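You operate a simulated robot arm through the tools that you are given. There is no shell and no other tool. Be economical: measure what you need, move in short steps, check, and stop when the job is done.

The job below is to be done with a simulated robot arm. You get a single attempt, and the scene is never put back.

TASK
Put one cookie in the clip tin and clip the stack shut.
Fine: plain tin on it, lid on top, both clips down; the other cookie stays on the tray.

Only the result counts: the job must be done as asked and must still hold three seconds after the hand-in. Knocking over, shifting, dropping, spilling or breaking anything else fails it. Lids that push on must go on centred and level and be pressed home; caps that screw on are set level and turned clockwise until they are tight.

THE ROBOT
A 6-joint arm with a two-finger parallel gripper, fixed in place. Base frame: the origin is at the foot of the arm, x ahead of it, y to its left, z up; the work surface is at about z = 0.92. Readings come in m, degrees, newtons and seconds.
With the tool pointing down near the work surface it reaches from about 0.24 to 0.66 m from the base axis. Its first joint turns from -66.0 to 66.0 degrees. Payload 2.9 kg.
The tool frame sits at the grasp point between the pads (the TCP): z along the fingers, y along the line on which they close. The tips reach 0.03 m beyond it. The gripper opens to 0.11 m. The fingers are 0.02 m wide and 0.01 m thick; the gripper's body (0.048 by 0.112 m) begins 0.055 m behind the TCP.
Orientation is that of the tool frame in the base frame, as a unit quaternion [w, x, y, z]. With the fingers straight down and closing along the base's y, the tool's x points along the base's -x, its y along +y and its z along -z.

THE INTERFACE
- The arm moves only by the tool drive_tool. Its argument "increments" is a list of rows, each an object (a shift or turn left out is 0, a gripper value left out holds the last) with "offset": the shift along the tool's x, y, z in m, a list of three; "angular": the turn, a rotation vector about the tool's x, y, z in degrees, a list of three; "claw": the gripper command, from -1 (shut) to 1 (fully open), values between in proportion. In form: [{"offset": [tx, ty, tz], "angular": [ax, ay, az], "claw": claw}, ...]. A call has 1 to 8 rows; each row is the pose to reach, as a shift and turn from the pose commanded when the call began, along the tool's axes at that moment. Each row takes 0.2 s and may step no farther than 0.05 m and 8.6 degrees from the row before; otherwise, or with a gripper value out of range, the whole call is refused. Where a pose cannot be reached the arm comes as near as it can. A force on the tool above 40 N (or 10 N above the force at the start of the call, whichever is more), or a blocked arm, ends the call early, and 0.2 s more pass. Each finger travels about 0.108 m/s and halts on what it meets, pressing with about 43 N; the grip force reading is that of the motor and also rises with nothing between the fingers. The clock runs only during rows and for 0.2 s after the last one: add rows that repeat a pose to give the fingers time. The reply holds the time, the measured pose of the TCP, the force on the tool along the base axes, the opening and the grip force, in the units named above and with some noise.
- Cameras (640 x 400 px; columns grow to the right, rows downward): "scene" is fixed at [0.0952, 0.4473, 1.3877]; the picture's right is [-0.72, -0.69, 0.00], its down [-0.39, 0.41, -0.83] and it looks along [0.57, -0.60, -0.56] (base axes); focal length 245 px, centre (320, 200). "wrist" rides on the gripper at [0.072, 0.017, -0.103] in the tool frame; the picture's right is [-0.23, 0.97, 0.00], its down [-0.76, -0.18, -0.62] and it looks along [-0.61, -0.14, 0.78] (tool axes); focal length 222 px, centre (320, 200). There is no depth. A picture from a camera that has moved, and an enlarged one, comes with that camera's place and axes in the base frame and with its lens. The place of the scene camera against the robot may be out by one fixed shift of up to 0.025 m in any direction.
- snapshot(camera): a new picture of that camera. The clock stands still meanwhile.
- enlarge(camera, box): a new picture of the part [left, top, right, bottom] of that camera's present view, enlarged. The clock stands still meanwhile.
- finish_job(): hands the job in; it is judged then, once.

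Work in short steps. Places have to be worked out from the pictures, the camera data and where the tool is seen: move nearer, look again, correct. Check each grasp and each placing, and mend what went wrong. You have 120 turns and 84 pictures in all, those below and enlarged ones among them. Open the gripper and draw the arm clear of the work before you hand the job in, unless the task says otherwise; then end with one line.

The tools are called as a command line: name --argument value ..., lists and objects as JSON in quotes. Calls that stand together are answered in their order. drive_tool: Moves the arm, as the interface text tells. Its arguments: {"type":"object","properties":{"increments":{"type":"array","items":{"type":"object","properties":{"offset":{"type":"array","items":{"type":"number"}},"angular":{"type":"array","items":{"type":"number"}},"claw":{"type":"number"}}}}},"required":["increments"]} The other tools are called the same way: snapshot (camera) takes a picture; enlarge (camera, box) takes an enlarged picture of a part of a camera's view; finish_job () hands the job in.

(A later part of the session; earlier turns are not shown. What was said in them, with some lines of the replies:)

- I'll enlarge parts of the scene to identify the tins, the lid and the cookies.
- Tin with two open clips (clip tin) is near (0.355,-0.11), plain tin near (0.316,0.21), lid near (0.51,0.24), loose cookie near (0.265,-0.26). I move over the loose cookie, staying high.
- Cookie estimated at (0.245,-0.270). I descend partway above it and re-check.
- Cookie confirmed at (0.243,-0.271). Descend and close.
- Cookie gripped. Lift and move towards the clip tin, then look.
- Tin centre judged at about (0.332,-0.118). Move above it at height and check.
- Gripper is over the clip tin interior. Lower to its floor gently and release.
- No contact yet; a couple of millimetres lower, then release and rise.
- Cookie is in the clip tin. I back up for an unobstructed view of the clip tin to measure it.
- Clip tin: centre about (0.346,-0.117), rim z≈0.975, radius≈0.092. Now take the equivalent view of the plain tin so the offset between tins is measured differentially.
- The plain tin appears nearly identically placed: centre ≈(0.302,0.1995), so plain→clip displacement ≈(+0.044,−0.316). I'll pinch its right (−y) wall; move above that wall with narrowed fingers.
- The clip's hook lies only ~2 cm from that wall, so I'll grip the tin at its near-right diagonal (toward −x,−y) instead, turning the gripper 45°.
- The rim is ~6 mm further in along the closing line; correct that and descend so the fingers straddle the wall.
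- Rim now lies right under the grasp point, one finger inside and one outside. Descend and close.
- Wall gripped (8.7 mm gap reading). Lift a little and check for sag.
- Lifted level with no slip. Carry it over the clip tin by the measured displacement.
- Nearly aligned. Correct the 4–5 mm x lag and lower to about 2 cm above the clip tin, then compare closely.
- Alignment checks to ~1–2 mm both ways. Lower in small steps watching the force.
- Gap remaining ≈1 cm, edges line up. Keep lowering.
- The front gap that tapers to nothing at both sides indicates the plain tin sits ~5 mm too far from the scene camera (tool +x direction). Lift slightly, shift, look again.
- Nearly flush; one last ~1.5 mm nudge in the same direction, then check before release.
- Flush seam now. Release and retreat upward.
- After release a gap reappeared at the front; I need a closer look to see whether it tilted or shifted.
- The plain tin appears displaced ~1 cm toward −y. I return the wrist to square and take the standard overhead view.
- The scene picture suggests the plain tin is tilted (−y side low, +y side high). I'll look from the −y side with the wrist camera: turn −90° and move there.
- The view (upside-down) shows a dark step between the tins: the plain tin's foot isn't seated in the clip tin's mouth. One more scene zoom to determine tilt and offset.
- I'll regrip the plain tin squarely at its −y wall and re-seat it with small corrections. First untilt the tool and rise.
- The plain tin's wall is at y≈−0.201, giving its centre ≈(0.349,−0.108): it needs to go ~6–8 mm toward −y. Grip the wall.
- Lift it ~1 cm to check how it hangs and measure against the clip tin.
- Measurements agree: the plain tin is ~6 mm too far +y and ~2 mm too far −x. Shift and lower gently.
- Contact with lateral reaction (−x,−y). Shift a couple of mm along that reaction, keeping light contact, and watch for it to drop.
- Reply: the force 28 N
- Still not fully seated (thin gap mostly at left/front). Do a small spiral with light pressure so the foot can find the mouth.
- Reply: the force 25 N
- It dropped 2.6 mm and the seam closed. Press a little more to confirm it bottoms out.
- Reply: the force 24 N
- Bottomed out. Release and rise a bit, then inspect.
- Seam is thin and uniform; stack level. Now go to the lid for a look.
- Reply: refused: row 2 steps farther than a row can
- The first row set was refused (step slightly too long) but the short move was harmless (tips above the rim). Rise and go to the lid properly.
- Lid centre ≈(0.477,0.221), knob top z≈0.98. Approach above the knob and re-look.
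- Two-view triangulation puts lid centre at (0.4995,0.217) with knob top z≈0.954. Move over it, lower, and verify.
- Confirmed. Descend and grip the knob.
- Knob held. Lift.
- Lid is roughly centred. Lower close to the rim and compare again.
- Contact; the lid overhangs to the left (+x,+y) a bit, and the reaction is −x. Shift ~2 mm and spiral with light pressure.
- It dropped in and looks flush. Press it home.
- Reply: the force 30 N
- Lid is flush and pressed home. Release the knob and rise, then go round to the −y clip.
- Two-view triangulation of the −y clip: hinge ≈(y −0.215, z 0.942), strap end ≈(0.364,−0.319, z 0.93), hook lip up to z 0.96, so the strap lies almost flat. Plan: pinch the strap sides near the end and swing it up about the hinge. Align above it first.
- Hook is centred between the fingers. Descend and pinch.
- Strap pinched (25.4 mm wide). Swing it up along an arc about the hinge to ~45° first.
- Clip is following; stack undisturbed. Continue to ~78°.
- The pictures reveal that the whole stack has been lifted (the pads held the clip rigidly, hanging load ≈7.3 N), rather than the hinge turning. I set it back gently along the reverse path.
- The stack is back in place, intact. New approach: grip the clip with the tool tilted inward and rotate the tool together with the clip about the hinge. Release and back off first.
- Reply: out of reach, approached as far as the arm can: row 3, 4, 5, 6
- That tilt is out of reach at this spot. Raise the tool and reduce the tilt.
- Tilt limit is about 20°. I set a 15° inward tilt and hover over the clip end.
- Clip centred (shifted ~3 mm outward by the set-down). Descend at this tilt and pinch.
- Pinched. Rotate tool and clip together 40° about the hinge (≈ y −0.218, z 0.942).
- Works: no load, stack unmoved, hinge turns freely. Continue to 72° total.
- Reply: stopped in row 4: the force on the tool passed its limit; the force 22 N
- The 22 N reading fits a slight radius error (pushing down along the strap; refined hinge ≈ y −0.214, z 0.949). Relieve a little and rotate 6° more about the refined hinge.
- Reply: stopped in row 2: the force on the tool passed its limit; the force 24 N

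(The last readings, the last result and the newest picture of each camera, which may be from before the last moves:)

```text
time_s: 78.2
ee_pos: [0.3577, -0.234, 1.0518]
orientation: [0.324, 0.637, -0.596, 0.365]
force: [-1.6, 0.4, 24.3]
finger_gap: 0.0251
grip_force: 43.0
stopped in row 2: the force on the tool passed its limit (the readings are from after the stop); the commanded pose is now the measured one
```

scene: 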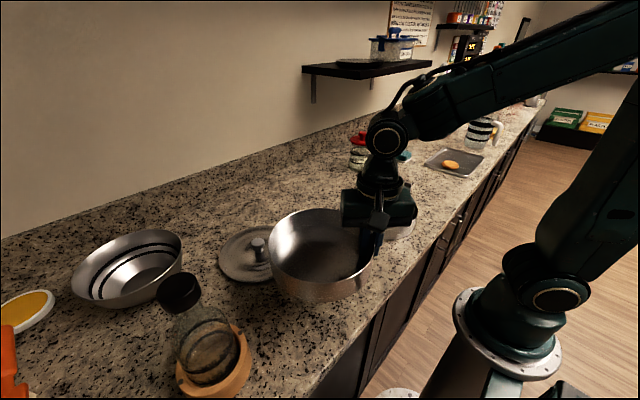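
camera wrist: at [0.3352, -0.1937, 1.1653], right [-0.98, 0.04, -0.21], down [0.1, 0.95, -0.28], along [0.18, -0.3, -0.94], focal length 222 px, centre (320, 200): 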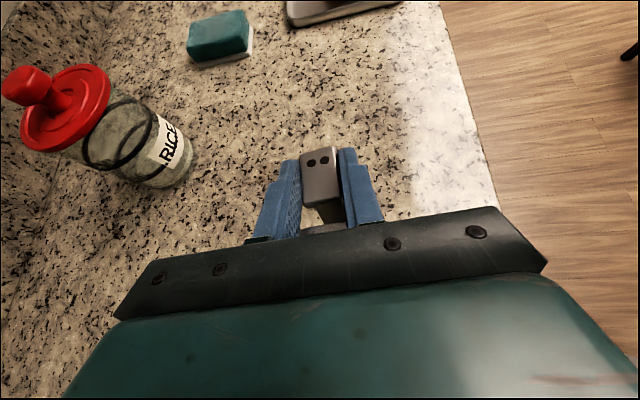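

The load persists as I rotate, so it's the gripper body resting on the lid's dome, not the strap. Back off a few degrees, then open to test whether the clip stays up by hinge friction.

drive_tool --increments '[{"offset": [0.004, 0, -0.002], "angular": [0, -4, 0]}, {"offset": [0.006, 0, -0.003], "angular": [0, -7, 0]}]'

drive_tool --increments '[{"offset": [0, 0, 0], "claw": -0.2}, {"offset": [0, 0, 0], "claw": 0.0}, {"offset": [0, 0, -0.02], "claw": 0.0}, {"offset": [0, 0, -0.05]}]'

snapshot --camera "wrist"

```text
time_s: 78.8
ee_pos: [0.3575, -0.2332, 1.0572]
orientation: [0.288, 0.66, -0.613, 0.325]
force: [0.8, -1.6, -3.6]
finger_gap: 0.0251
grip_force: 42.9
```

```text
time_s: 79.8
ee_pos: [0.3537, -0.1946, 1.0895]
orientation: [0.288, 0.659, -0.614, 0.324]
force: [-0.2, 0.2, 0.7]
finger_gap: 0.0554
grip_force: 0.0
```

```text
6 pictures are left
camera wrist: at [0.3314, -0.1633, 1.2103], right [-0.98, 0.06, -0.2], down [0.1, 0.97, -0.2], along [0.18, -0.22, -0.96], focal length 222 px, centre (320, 200)
```

wrist: 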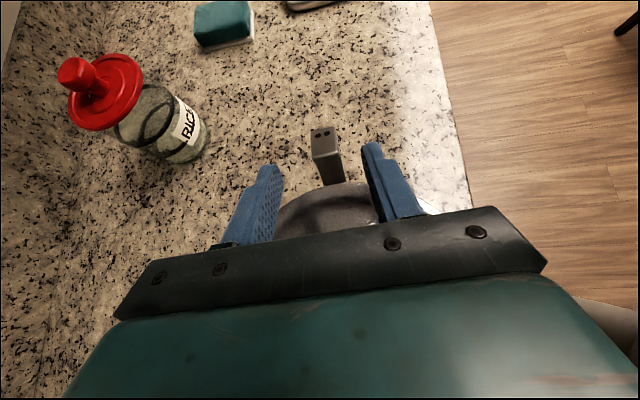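

The clip stays up at ~65° by hinge friction. I'll regrasp it with the tool vertical from above, then rotate the remaining ~35°. First raise and untilt.

drive_tool --increments '[{"offset": [0.0312, 0, -0.025], "angular": [0, -4, 0]}, {"offset": [0.0312, 0, -0.025], "angular": [0, -12, 0]}, {"offset": [0.0312, 0, -0.025], "angular": [0, -20, 0]}, {"offset": [0.0312, 0, -0.025], "angular": [0, -28, 0]}, {"offset": [0.0312, 0, -0.025], "angular": [0, -36, 0]}, {"offset": [0.0312, 0, -0.025], "angular": [0, -44, 0]}, {"offset": [0.0312, 0, -0.025], "angular": [0, -51.4, 0]}, {"offset": [0.0312, 0, -0.025], "angular": [0, -51.4, 0]}]'

drive_tool --increments '[{"offset": [0.035, 0, 0]}, {"offset": [0.066, 0, 0]}, {"offset": [0.066, 0, 0.03]}, {"offset": [0.066, 0, 0.03]}]'

snapshot --camera "wrist"

```text
time_s: 81.6
ee_pos: [0.3547, -0.1956, 1.1298]
orientation: [-0.007, 0.735, -0.678, 0.007]
force: [0.1, -0.2, -0.3]
finger_gap: 0.0548
grip_force: 0.0
```

```text
time_s: 82.6
ee_pos: [0.36, -0.2605, 1.0986]
orientation: [-0.006, 0.735, -0.678, 0.007]
force: [-0.3, 0.4, 0.4]
finger_gap: 0.0551
grip_force: 0.0
```

```text
5 pictures are left
camera wrist: at [0.3475, -0.3361, 1.2028], right [-0.99, 0.15, -0.02], down [0.1, 0.77, 0.63], along [0.11, 0.62, -0.78], focal length 222 px, centre (320, 200)
```

wrist: 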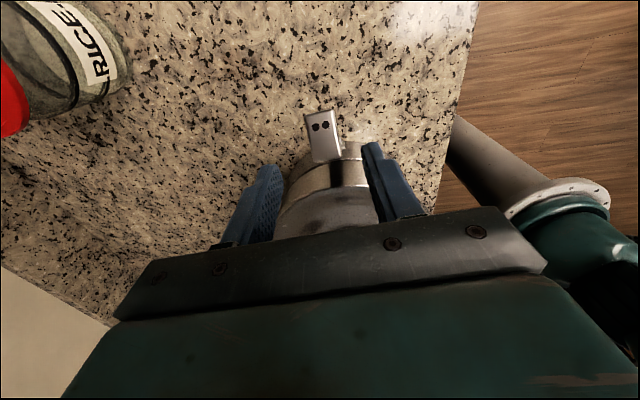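

Clip end seen at y≈−0.28…−0.246, z≈1.035, centred. Descend and pinch.

drive_tool --increments '[{"offset": [0.0075, 0, 0.03]}, {"offset": [0.0075, 0, 0.0586]}, {"offset": [0.0075, 0, 0.0586]}, {"offset": [0.0075, 0, 0.0586], "claw": -1}, {"offset": [0.0075, 0, 0.0586], "claw": -1}, {"offset": [0.0075, 0, 0.0586], "claw": -1}]'

```text
time_s: 84.0
ee_pos: [0.3639, -0.2687, 1.0401]
orientation: [-0.006, 0.736, -0.677, 0.006]
force: [-1.9, -0.5, 0.0]
finger_gap: 0.0244
grip_force: 42.7
```

Rotate it inward 24° about the hinge, watching force.

drive_tool --increments '[{"offset": [-0.0067, 0, -0.0034], "angular": [0, 4, 0]}, {"offset": [-0.0135, 0, -0.0064], "angular": [0, 8, 0]}, {"offset": [-0.0205, 0, -0.0088], "angular": [0, 12, 0]}, {"offset": [-0.0277, 0, -0.0109], "angular": [0, 16, 0]}, {"offset": [-0.035, 0, -0.0123], "angular": [0, 20, 0]}, {"offset": [-0.0425, 0, -0.0133], "angular": [0, 24, 0]}]'

```text
time_s: 85.4
ee_pos: [0.3594, -0.2245, 1.0548]
orientation: [0.135, 0.717, -0.664, 0.161]
force: [1.6, 6.8, 14.7]
finger_gap: 0.0253
grip_force: 42.8
```

drive_tool --increments '[{"offset": [-0.0066, 0, -0.0037], "angular": [0, 4, 0]}, {"offset": [-0.0133, 0, -0.007], "angular": [0, 8, 0]}]'

enlarge --camera "scene" --box '[350, 155, 430, 240]'

```text
time_s: 86.0
ee_pos: [0.3552, -0.2109, 1.0542]
orientation: [0.181, 0.705, -0.653, 0.209]
force: [-0.2, -2.4, 4.5]
finger_gap: 0.0248
grip_force: 43.0
```

```text
4.71 times, centred on (390, 198) of scene
camera zoom: at [0.0951, 0.4472, 1.3877], right [-0.72, -0.69, 0.0], down [-0.39, 0.41, -0.83], along [0.57, -0.6, -0.56], focal length 1153 px, centre (-9, 212)
```

zoom: 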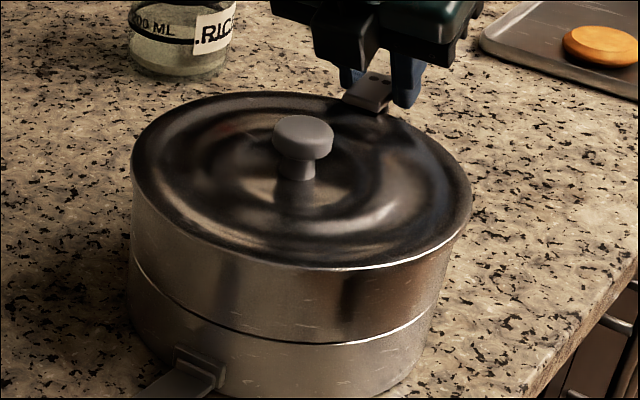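

The hook's nose is now over the lid edge with little force. Rotate ~6° more to press it onto the lid.

drive_tool --increments '[{"offset": [-0.005, 0, -0.0026], "angular": [0, 3, 0]}, {"offset": [-0.01, 0, -0.0051], "angular": [0, 6, 0]}]'

```text
time_s: 86.6
ee_pos: [0.3558, -0.2001, 1.0546]
orientation: [0.214, 0.692, -0.644, 0.245]
force: [-0.5, -3.0, 4.6]
finger_gap: 0.0252
grip_force: 42.9
```

enlarge --camera "scene" --box '[350, 155, 430, 240]'

```text
4.71 times, centred on (390, 198) of scene
camera zoom: at [0.0951, 0.4472, 1.3877], right [-0.72, -0.69, 0.0], down [-0.39, 0.41, -0.83], along [0.57, -0.6, -0.56], focal length 1153 px, centre (-9, 212)
```

zoom: 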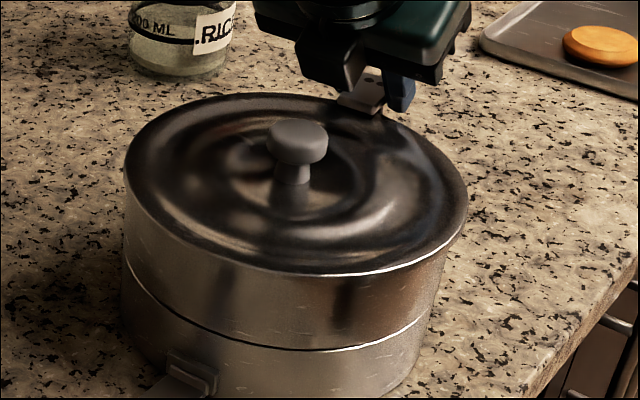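

The stack slid a few mm toward +y in the last step, so the clip has reached its stop against the lid. Release, rise and untilt; then I'll press the hook nose straight down to make sure it's fully home.

drive_tool --increments '[{"offset": [0, 0, 0], "claw": -0.2}, {"offset": [0, 0, 0], "claw": -0.1}, {"offset": [0.025, 0, -0.031]}, {"offset": [0.049, 0, -0.063]}, {"offset": [0.049, 0, -0.063], "angular": [0, -8, 0]}, {"offset": [0.049, 0, -0.063], "angular": [0, -16, 0]}, {"offset": [0.049, 0, -0.063], "angular": [0, -24, 0]}, {"offset": [0.049, 0, -0.063], "angular": [0, -32, 0]}]'

drive_tool --increments '[{"angular": [0, -6, 0], "claw": -1}, {"angular": [0, -6, 0], "claw": -1}, {"angular": [0, -6, 0], "claw": -1}]'

```text
time_s: 88.4
ee_pos: [0.354, -0.2013, 1.1342]
orientation: [0.028, 0.734, -0.677, 0.045]
force: [-0.3, -0.5, -0.1]
finger_gap: 0.0495
grip_force: 0.0
```

```text
time_s: 89.2
ee_pos: [0.354, -0.1999, 1.1333]
orientation: [-0.007, 0.735, -0.678, 0.006]
force: [0.4, -0.3, -0.1]
finger_gap: 0.0
grip_force: 37.8
```

drive_tool --increments '[{"offset": [-0.008, -0.002, 0.03]}, {"offset": [-0.008, -0.002, 0.05]}, {"offset": [-0.008, -0.002, 0.056]}, {"offset": [-0.008, -0.002, 0.06]}, {"offset": [-0.008, -0.002, 0.064]}, {"offset": [-0.008, -0.002, 0.068]}]'

```text
time_s: 90.6
ee_pos: [0.3555, -0.1917, 1.0668]
orientation: [-0.007, 0.735, -0.678, 0.008]
force: [-1.6, 0.8, 8.2]
finger_gap: 0.0
grip_force: 37.7
```

Contact on the hook at 8 N. Press a few mm more.

drive_tool --increments '[{"offset": [0, 0, 0.0015]}, {"offset": [0, 0, 0.003]}, {"offset": [0, 0, 0.0045]}]'

```text
time_s: 91.3
ee_pos: [0.3559, -0.1922, 1.065]
orientation: [-0.008, 0.735, -0.678, 0.01]
force: [-4.8, 0.5, 9.4]
finger_gap: 0.0002
grip_force: 37.9
stopped in row 3: the force on the tool passed its limit (the readings are from after the stop); the commanded pose is now the measured one
```

Clip 1 is hard against its stop. Now the +y clip: rise, and turn 180° while crossing above the stack (in stages).

drive_tool --increments '[{"offset": [0, 0, -0.04]}, {"offset": [0, 0, -0.08], "angular": [0, 0, 8]}, {"offset": [-0.015, 0, -0.08], "angular": [0, 0, 16]}, {"offset": [-0.03, 0, -0.08], "angular": [0, 0, 24]}, {"offset": [-0.045, 0, -0.08], "angular": [0, 0, 32]}, {"offset": [-0.06, 0, -0.08], "angular": [0, 0, 40]}, {"offset": [-0.08, 0, -0.08], "angular": [0, 0, 48]}, {"offset": [-0.1, 0, -0.08], "angular": [0, 0, 56]}]'

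drive_tool --increments '[{"offset": [0, 0, 0], "angular": [0, 0, 8]}, {"offset": [0, 0, 0], "angular": [0, 0, 16]}, {"offset": [0, 0, 0], "angular": [0, 0, 24]}, {"offset": [0, 0, 0], "angular": [0, 0, 32]}, {"offset": [0, 0, 0], "angular": [0, 0, 39]}, {"offset": [0, 0, 0], "angular": [0, 0, 39]}]'

```text
time_s: 93.1
ee_pos: [0.3484, -0.0922, 1.1457]
orientation: [0.011, -0.33, 0.944, -0.004]
force: [-0.8, 0.0, 0.4]
finger_gap: 0.0
grip_force: 37.7
```

```text
time_s: 94.5
ee_pos: [0.3473, -0.0939, 1.1462]
orientation: [0.012, 0.004, 1.0, -0.002]
force: [-0.5, 0.2, -0.5]
finger_gap: 0.0
grip_force: 37.5
```

drive_tool --increments '[{"offset": [0.002, 0.022, 0], "angular": [0, 0, 8], "claw": 0.1}, {"offset": [0.004, 0.044, 0], "angular": [0, 0, 16]}, {"offset": [0.006, 0.066, 0], "angular": [0, 0, 24]}, {"offset": [0.008, 0.088, 0], "angular": [0, 0, 32]}, {"offset": [0.01, 0.11, 0], "angular": [0, 0, 40]}, {"offset": [0.012, 0.132, 0], "angular": [0, 0, 48]}, {"offset": [0.015, 0.155, 0], "angular": [0, 0, 56]}, {"offset": [0.017, 0.179, 0], "angular": [0, 0, 64]}]'

drive_tool --increments '[{"offset": [0, 0, 0.03], "angular": [0, 0, 8]}, {"offset": [0, 0, 0.06], "angular": [0, 0, 16]}, {"offset": [0, 0, 0.08], "angular": [0, 0, 20]}, {"offset": [0, 0, 0.08], "angular": [0, 0, 20]}]'

snapshot --camera "wrist"

```text
time_s: 96.3
ee_pos: [0.3307, 0.0881, 1.145]
orientation: [0.011, 0.533, 0.846, 0.005]
force: [-0.3, 0.2, -0.5]
finger_gap: 0.0606
grip_force: 0.0
```

```text
time_s: 97.3
ee_pos: [0.3343, 0.0861, 1.0637]
orientation: [0.009, 0.672, 0.741, 0.006]
force: [0.3, 0.0, 0.7]
finger_gap: 0.0606
grip_force: 0.1
```

```text
2 pictures are left
camera wrist: at [0.3409, 0.1587, 1.1681], right [0.99, -0.13, 0.03], down [-0.12, -0.77, 0.62], along [-0.06, -0.62, -0.78], focal length 222 px, centre (320, 200)
```

wrist: 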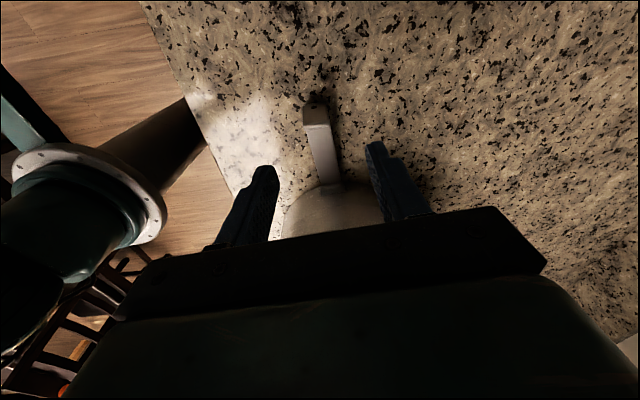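

Clip 2 localised: hook y≈0.081–0.096, x≈0.334, so stack centre ≈(0.351,−0.1065), hinge y≈−0.010. Tilt 40° inward here (better reach on this side).

drive_tool --increments '[{"angular": [0, -8, 0]}, {"angular": [0, -16, 0]}, {"angular": [0, -24, 0]}, {"angular": [0, -32, 0]}, {"angular": [0, -40, 0]}, {"angular": [0, -40, 0]}]'

```text
time_s: 98.7
ee_pos: [0.3333, 0.0858, 1.0639]
orientation: [0.263, 0.633, 0.693, -0.224]
force: [0.7, 0.9, -0.4]
finger_gap: 0.0604
grip_force: 0.0
```

Tilt reached. Descend onto the clip end and pinch.

drive_tool --increments '[{"offset": [0.0309, -0.0003, 0.0298]}, {"offset": [0.0618, -0.0006, 0.0597]}, {"offset": [0.0773, -0.0007, 0.0746]}, {"offset": [0.0773, -0.0007, 0.0746], "claw": -1}, {"offset": [0.0773, -0.0007, 0.0746], "claw": -1}, {"offset": [0.0773, -0.0007, 0.0746], "claw": -1}]'

```text
time_s: 100.1
ee_pos: [0.334, 0.0987, 0.9558]
orientation: [0.262, 0.634, 0.692, -0.224]
force: [-1.3, 2.5, 0.8]
finger_gap: 0.0252
grip_force: 43.7
```

Clip 2 pinched. Rotate 40° about its hinge.

drive_tool --increments '[{"offset": [-0.0114, 0, -0.0099], "angular": [0, 8, 0]}, {"offset": [-0.024, 0, -0.018], "angular": [0, 16, 0]}, {"offset": [-0.0377, 0, -0.0244], "angular": [0, 24, 0]}, {"offset": [-0.0521, 0, -0.0289], "angular": [0, 32, 0]}, {"offset": [-0.067, 0, -0.0311], "angular": [0, 40, 0]}]'

```text
time_s: 101.3
ee_pos: [0.3352, 0.0655, 1.0223]
orientation: [0.009, 0.672, 0.741, 0.008]
force: [-0.6, -1.0, -3.8]
finger_gap: 0.0256
grip_force: 42.4
```

Light forces; continue to 72° (tool lean −32°), with a 1.5 mm height correction.

drive_tool --increments '[{"offset": [-0.0114, 0, -0.0084], "angular": [0, 8, 0]}, {"offset": [-0.024, 0, -0.0165], "angular": [0, 16, 0]}, {"offset": [-0.0376, 0, -0.0229], "angular": [0, 24, 0]}, {"offset": [-0.052, 0, -0.0272], "angular": [0, 32, 0]}]'

```text
time_s: 102.3
ee_pos: [0.339, 0.0136, 1.0514]
orientation: [-0.194, 0.644, 0.714, 0.194]
force: [1.4, -2.4, -3.5]
finger_gap: 0.0252
grip_force: 43.4
```

drive_tool --increments '[{"offset": [-0.006, 0, -0.0046], "angular": [0, 4, 0]}, {"offset": [-0.0119, 0, -0.0091], "angular": [0, 8, 0]}, {"offset": [-0.0185, 0, -0.0128], "angular": [0, 12, 0]}, {"offset": [-0.0251, 0, -0.0163], "angular": [0, 16, 0]}]'

```text
time_s: 103.3
ee_pos: [0.3429, -0.016, 1.0522]
orientation: [-0.291, 0.61, 0.681, 0.281]
force: [0.2, 4.0, 6.8]
finger_gap: 0.0257
grip_force: 43.1
```

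Nearly closed (88°). Release, rise, untilt, and regrip vertically for the last part.

drive_tool --increments '[{"offset": [0, 0, 0], "claw": -0.2}, {"offset": [0, 0, 0], "claw": -0.1}, {"offset": [0.0297, 0, -0.0268]}, {"offset": [0.0594, 0, -0.0535]}, {"offset": [0.0594, 0, -0.0535], "angular": [0, -8, 0]}, {"offset": [0.0594, 0, -0.0535], "angular": [0, -16, 0]}, {"offset": [0.0594, 0, -0.0535], "angular": [0, -24, 0]}, {"offset": [0.0594, 0, -0.0535], "angular": [0, -32, 0]}]'

drive_tool --increments '[{"angular": [0, -8, 0]}, {"angular": [0, -15.5, 0]}, {"angular": [0, -15.5, 0]}]'

snapshot --camera "wrist"

```text
time_s: 105.1
ee_pos: [0.3402, -0.0161, 1.1322]
orientation: [-0.093, 0.663, 0.736, 0.1]
force: [-0.5, -0.1, -0.8]
finger_gap: 0.0493
grip_force: 0.0
out of reach, approached as far as the arm can: row 4
```

```text
time_s: 105.9
ee_pos: [0.3404, -0.0155, 1.1335]
orientation: [0.007, 0.671, 0.742, 0.01]
force: [0.3, 0.5, -0.2]
finger_gap: 0.0494
grip_force: 0.1
```

```text
1 pictures are left
camera wrist: at [0.3473, 0.0559, 1.2374], right [0.99, -0.13, 0.02], down [-0.12, -0.78, 0.62], along [-0.06, -0.61, -0.79], focal length 222 px, centre (320, 200)
```

wrist: 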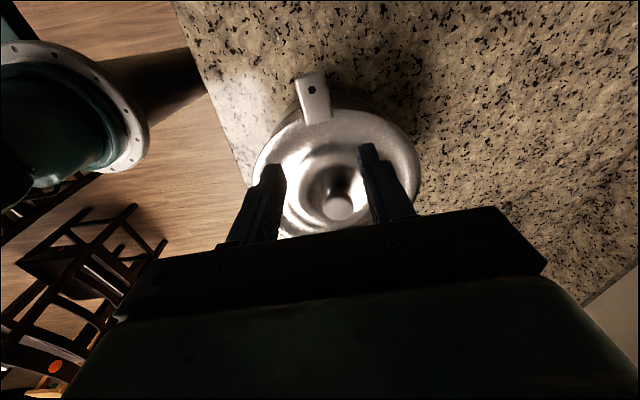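

Clip 2 is up with its nose just over the lid edge (≈82°). Regrip from above with the tool vertical.

drive_tool --increments '[{"offset": [0.0335, 0.003, 0]}, {"offset": [0.0335, 0.003, 0.04]}, {"offset": [0.0335, 0.003, 0.0835]}, {"offset": [0.0335, 0.003, 0.0835]}, {"offset": [0.0335, 0.003, 0.0835], "claw": -1}, {"offset": [0.0335, 0.003, 0.0835], "claw": -1}]'

```text
time_s: 107.3
ee_pos: [0.3418, 0.0181, 1.0495]
orientation: [0.006, 0.671, 0.741, 0.01]
force: [-1.2, 0.4, 0.3]
finger_gap: 0.025
grip_force: 43.4
```

Gripped (25 mm). Rotate inward about the hinge 12°, then check forces.

drive_tool --increments '[{"offset": [-0.0073, 0, -0.0015], "angular": [0, 4, 0]}, {"offset": [-0.0145, 0, -0.0024], "angular": [0, 8, 0]}, {"offset": [-0.0219, 0, -0.0028], "angular": [0, 12, 0]}]'

```text
time_s: 108.1
ee_pos: [0.3442, -0.003, 1.0512]
orientation: [-0.071, 0.666, 0.738, 0.081]
force: [-0.8, 3.9, 5.4]
finger_gap: 0.0252
grip_force: 43.1
```

Reaction is rising (nose on the lid). Release, rise, close the fingers, and press the nose straight down to seat it without sliding the stack.

drive_tool --increments '[{"offset": [0, 0, 0], "claw": -0.2}, {"offset": [0, 0, 0], "claw": -0.1}, {"offset": [0.0083, 0, -0.0391]}, {"offset": [0.0146, 0, -0.0685], "angular": [0, -6, 0]}, {"offset": [0.0146, 0, -0.0685], "angular": [0, -12, 0], "claw": -1}, {"offset": [0.0146, 0, -0.0685], "angular": [0, -12, 0], "claw": -1}, {"offset": [0.0146, 0, -0.0685], "angular": [0, -12, 0], "claw": -1}]'

```text
time_s: 109.7
ee_pos: [0.3427, -0.0036, 1.1213]
orientation: [0.007, 0.671, 0.742, 0.01]
force: [-0.7, -0.2, -0.3]
finger_gap: 0.0
grip_force: 37.6
```

drive_tool --increments '[{"offset": [-0.019, 0, 0.02]}, {"offset": [-0.019, 0, 0.043]}, {"offset": [-0.019, 0, 0.047]}, {"offset": [-0.019, 0, 0.051]}, {"offset": [-0.019, 0, 0.055]}]'

```text
time_s: 110.9
ee_pos: [0.3469, -0.0215, 1.0658]
orientation: [0.007, 0.673, 0.74, 0.01]
force: [-0.3, 0.0, 0.4]
finger_gap: 0.0
grip_force: 37.2
```

drive_tool --increments '[{"offset": [0, 0, 0.002]}, {"offset": [0, 0, 0.004]}, {"offset": [0, 0, 0.006]}, {"offset": [0, 0, 0.008]}]'

```text
time_s: 111.6
ee_pos: [0.3471, -0.023, 1.0661]
orientation: [0.01, 0.672, 0.741, 0.012]
force: [-4.2, 0.2, 8.3]
finger_gap: 0.0
grip_force: 37.5
stopped in row 3: the force on the tool passed its limit (the readings are from after the stop); the commanded pose is now the measured one
```

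Hard stop at the same height as clip 1. Rise and clear the arm for the final check picture.

drive_tool --increments '[{"offset": [0, 0, -0.04]}, {"offset": [0, 0, -0.08]}, {"offset": [0, 0.02, -0.12]}, {"offset": [0.02, 0.06, -0.12], "claw": 0.5}, {"offset": [0.04, 0.1, -0.12], "claw": 1}, {"offset": [0.04, 0.13, -0.12], "claw": 1}]'

enlarge --camera "scene" --box '[340, 145, 440, 245]'

```text
time_s: 113.0
ee_pos: [0.4703, 0.0297, 1.1906]
orientation: [0.01, 0.672, 0.74, 0.012]
force: [-0.2, -0.3, -0.7]
finger_gap: 0.1101
grip_force: 0.1
```

```text
4.00 times, centred on (390, 195) of scene
camera zoom: at [0.0951, 0.4473, 1.3877], right [-0.72, -0.69, 0.0], down [-0.39, 0.41, -0.83], along [0.57, -0.6, -0.56], focal length 980 px, centre (40, 220)
```

zoom: 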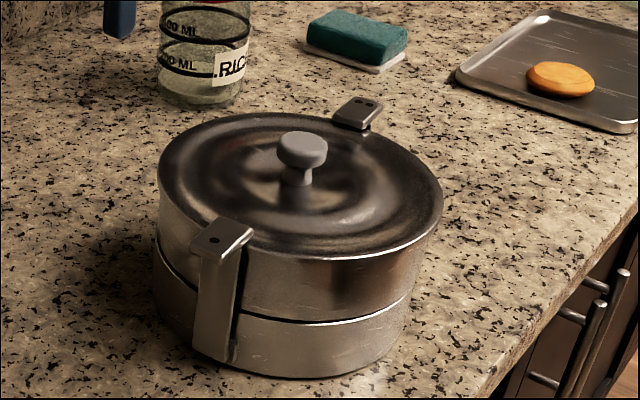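

The last picture shows the plain tin seated on the clip tin, the lid on, and both clip straps up with their hooks over the lid edge. Both hooks were pressed down to a firm stop. The other cookie is still on the tray and the arm is clear with the gripper open, so I hand in.

finish_job

```text
The job is handed in.
```

I put one cookie in the clip tin, stacked the plain tin and pressed the lid on, and swung both clips over the lid edge. The other cookie is still on its tray. The stack slid about a centimetre on the counter while I closed the clips. I judged the clips fully down from the 40 N stop and one last scene picture, not from a close-up of the hooks.
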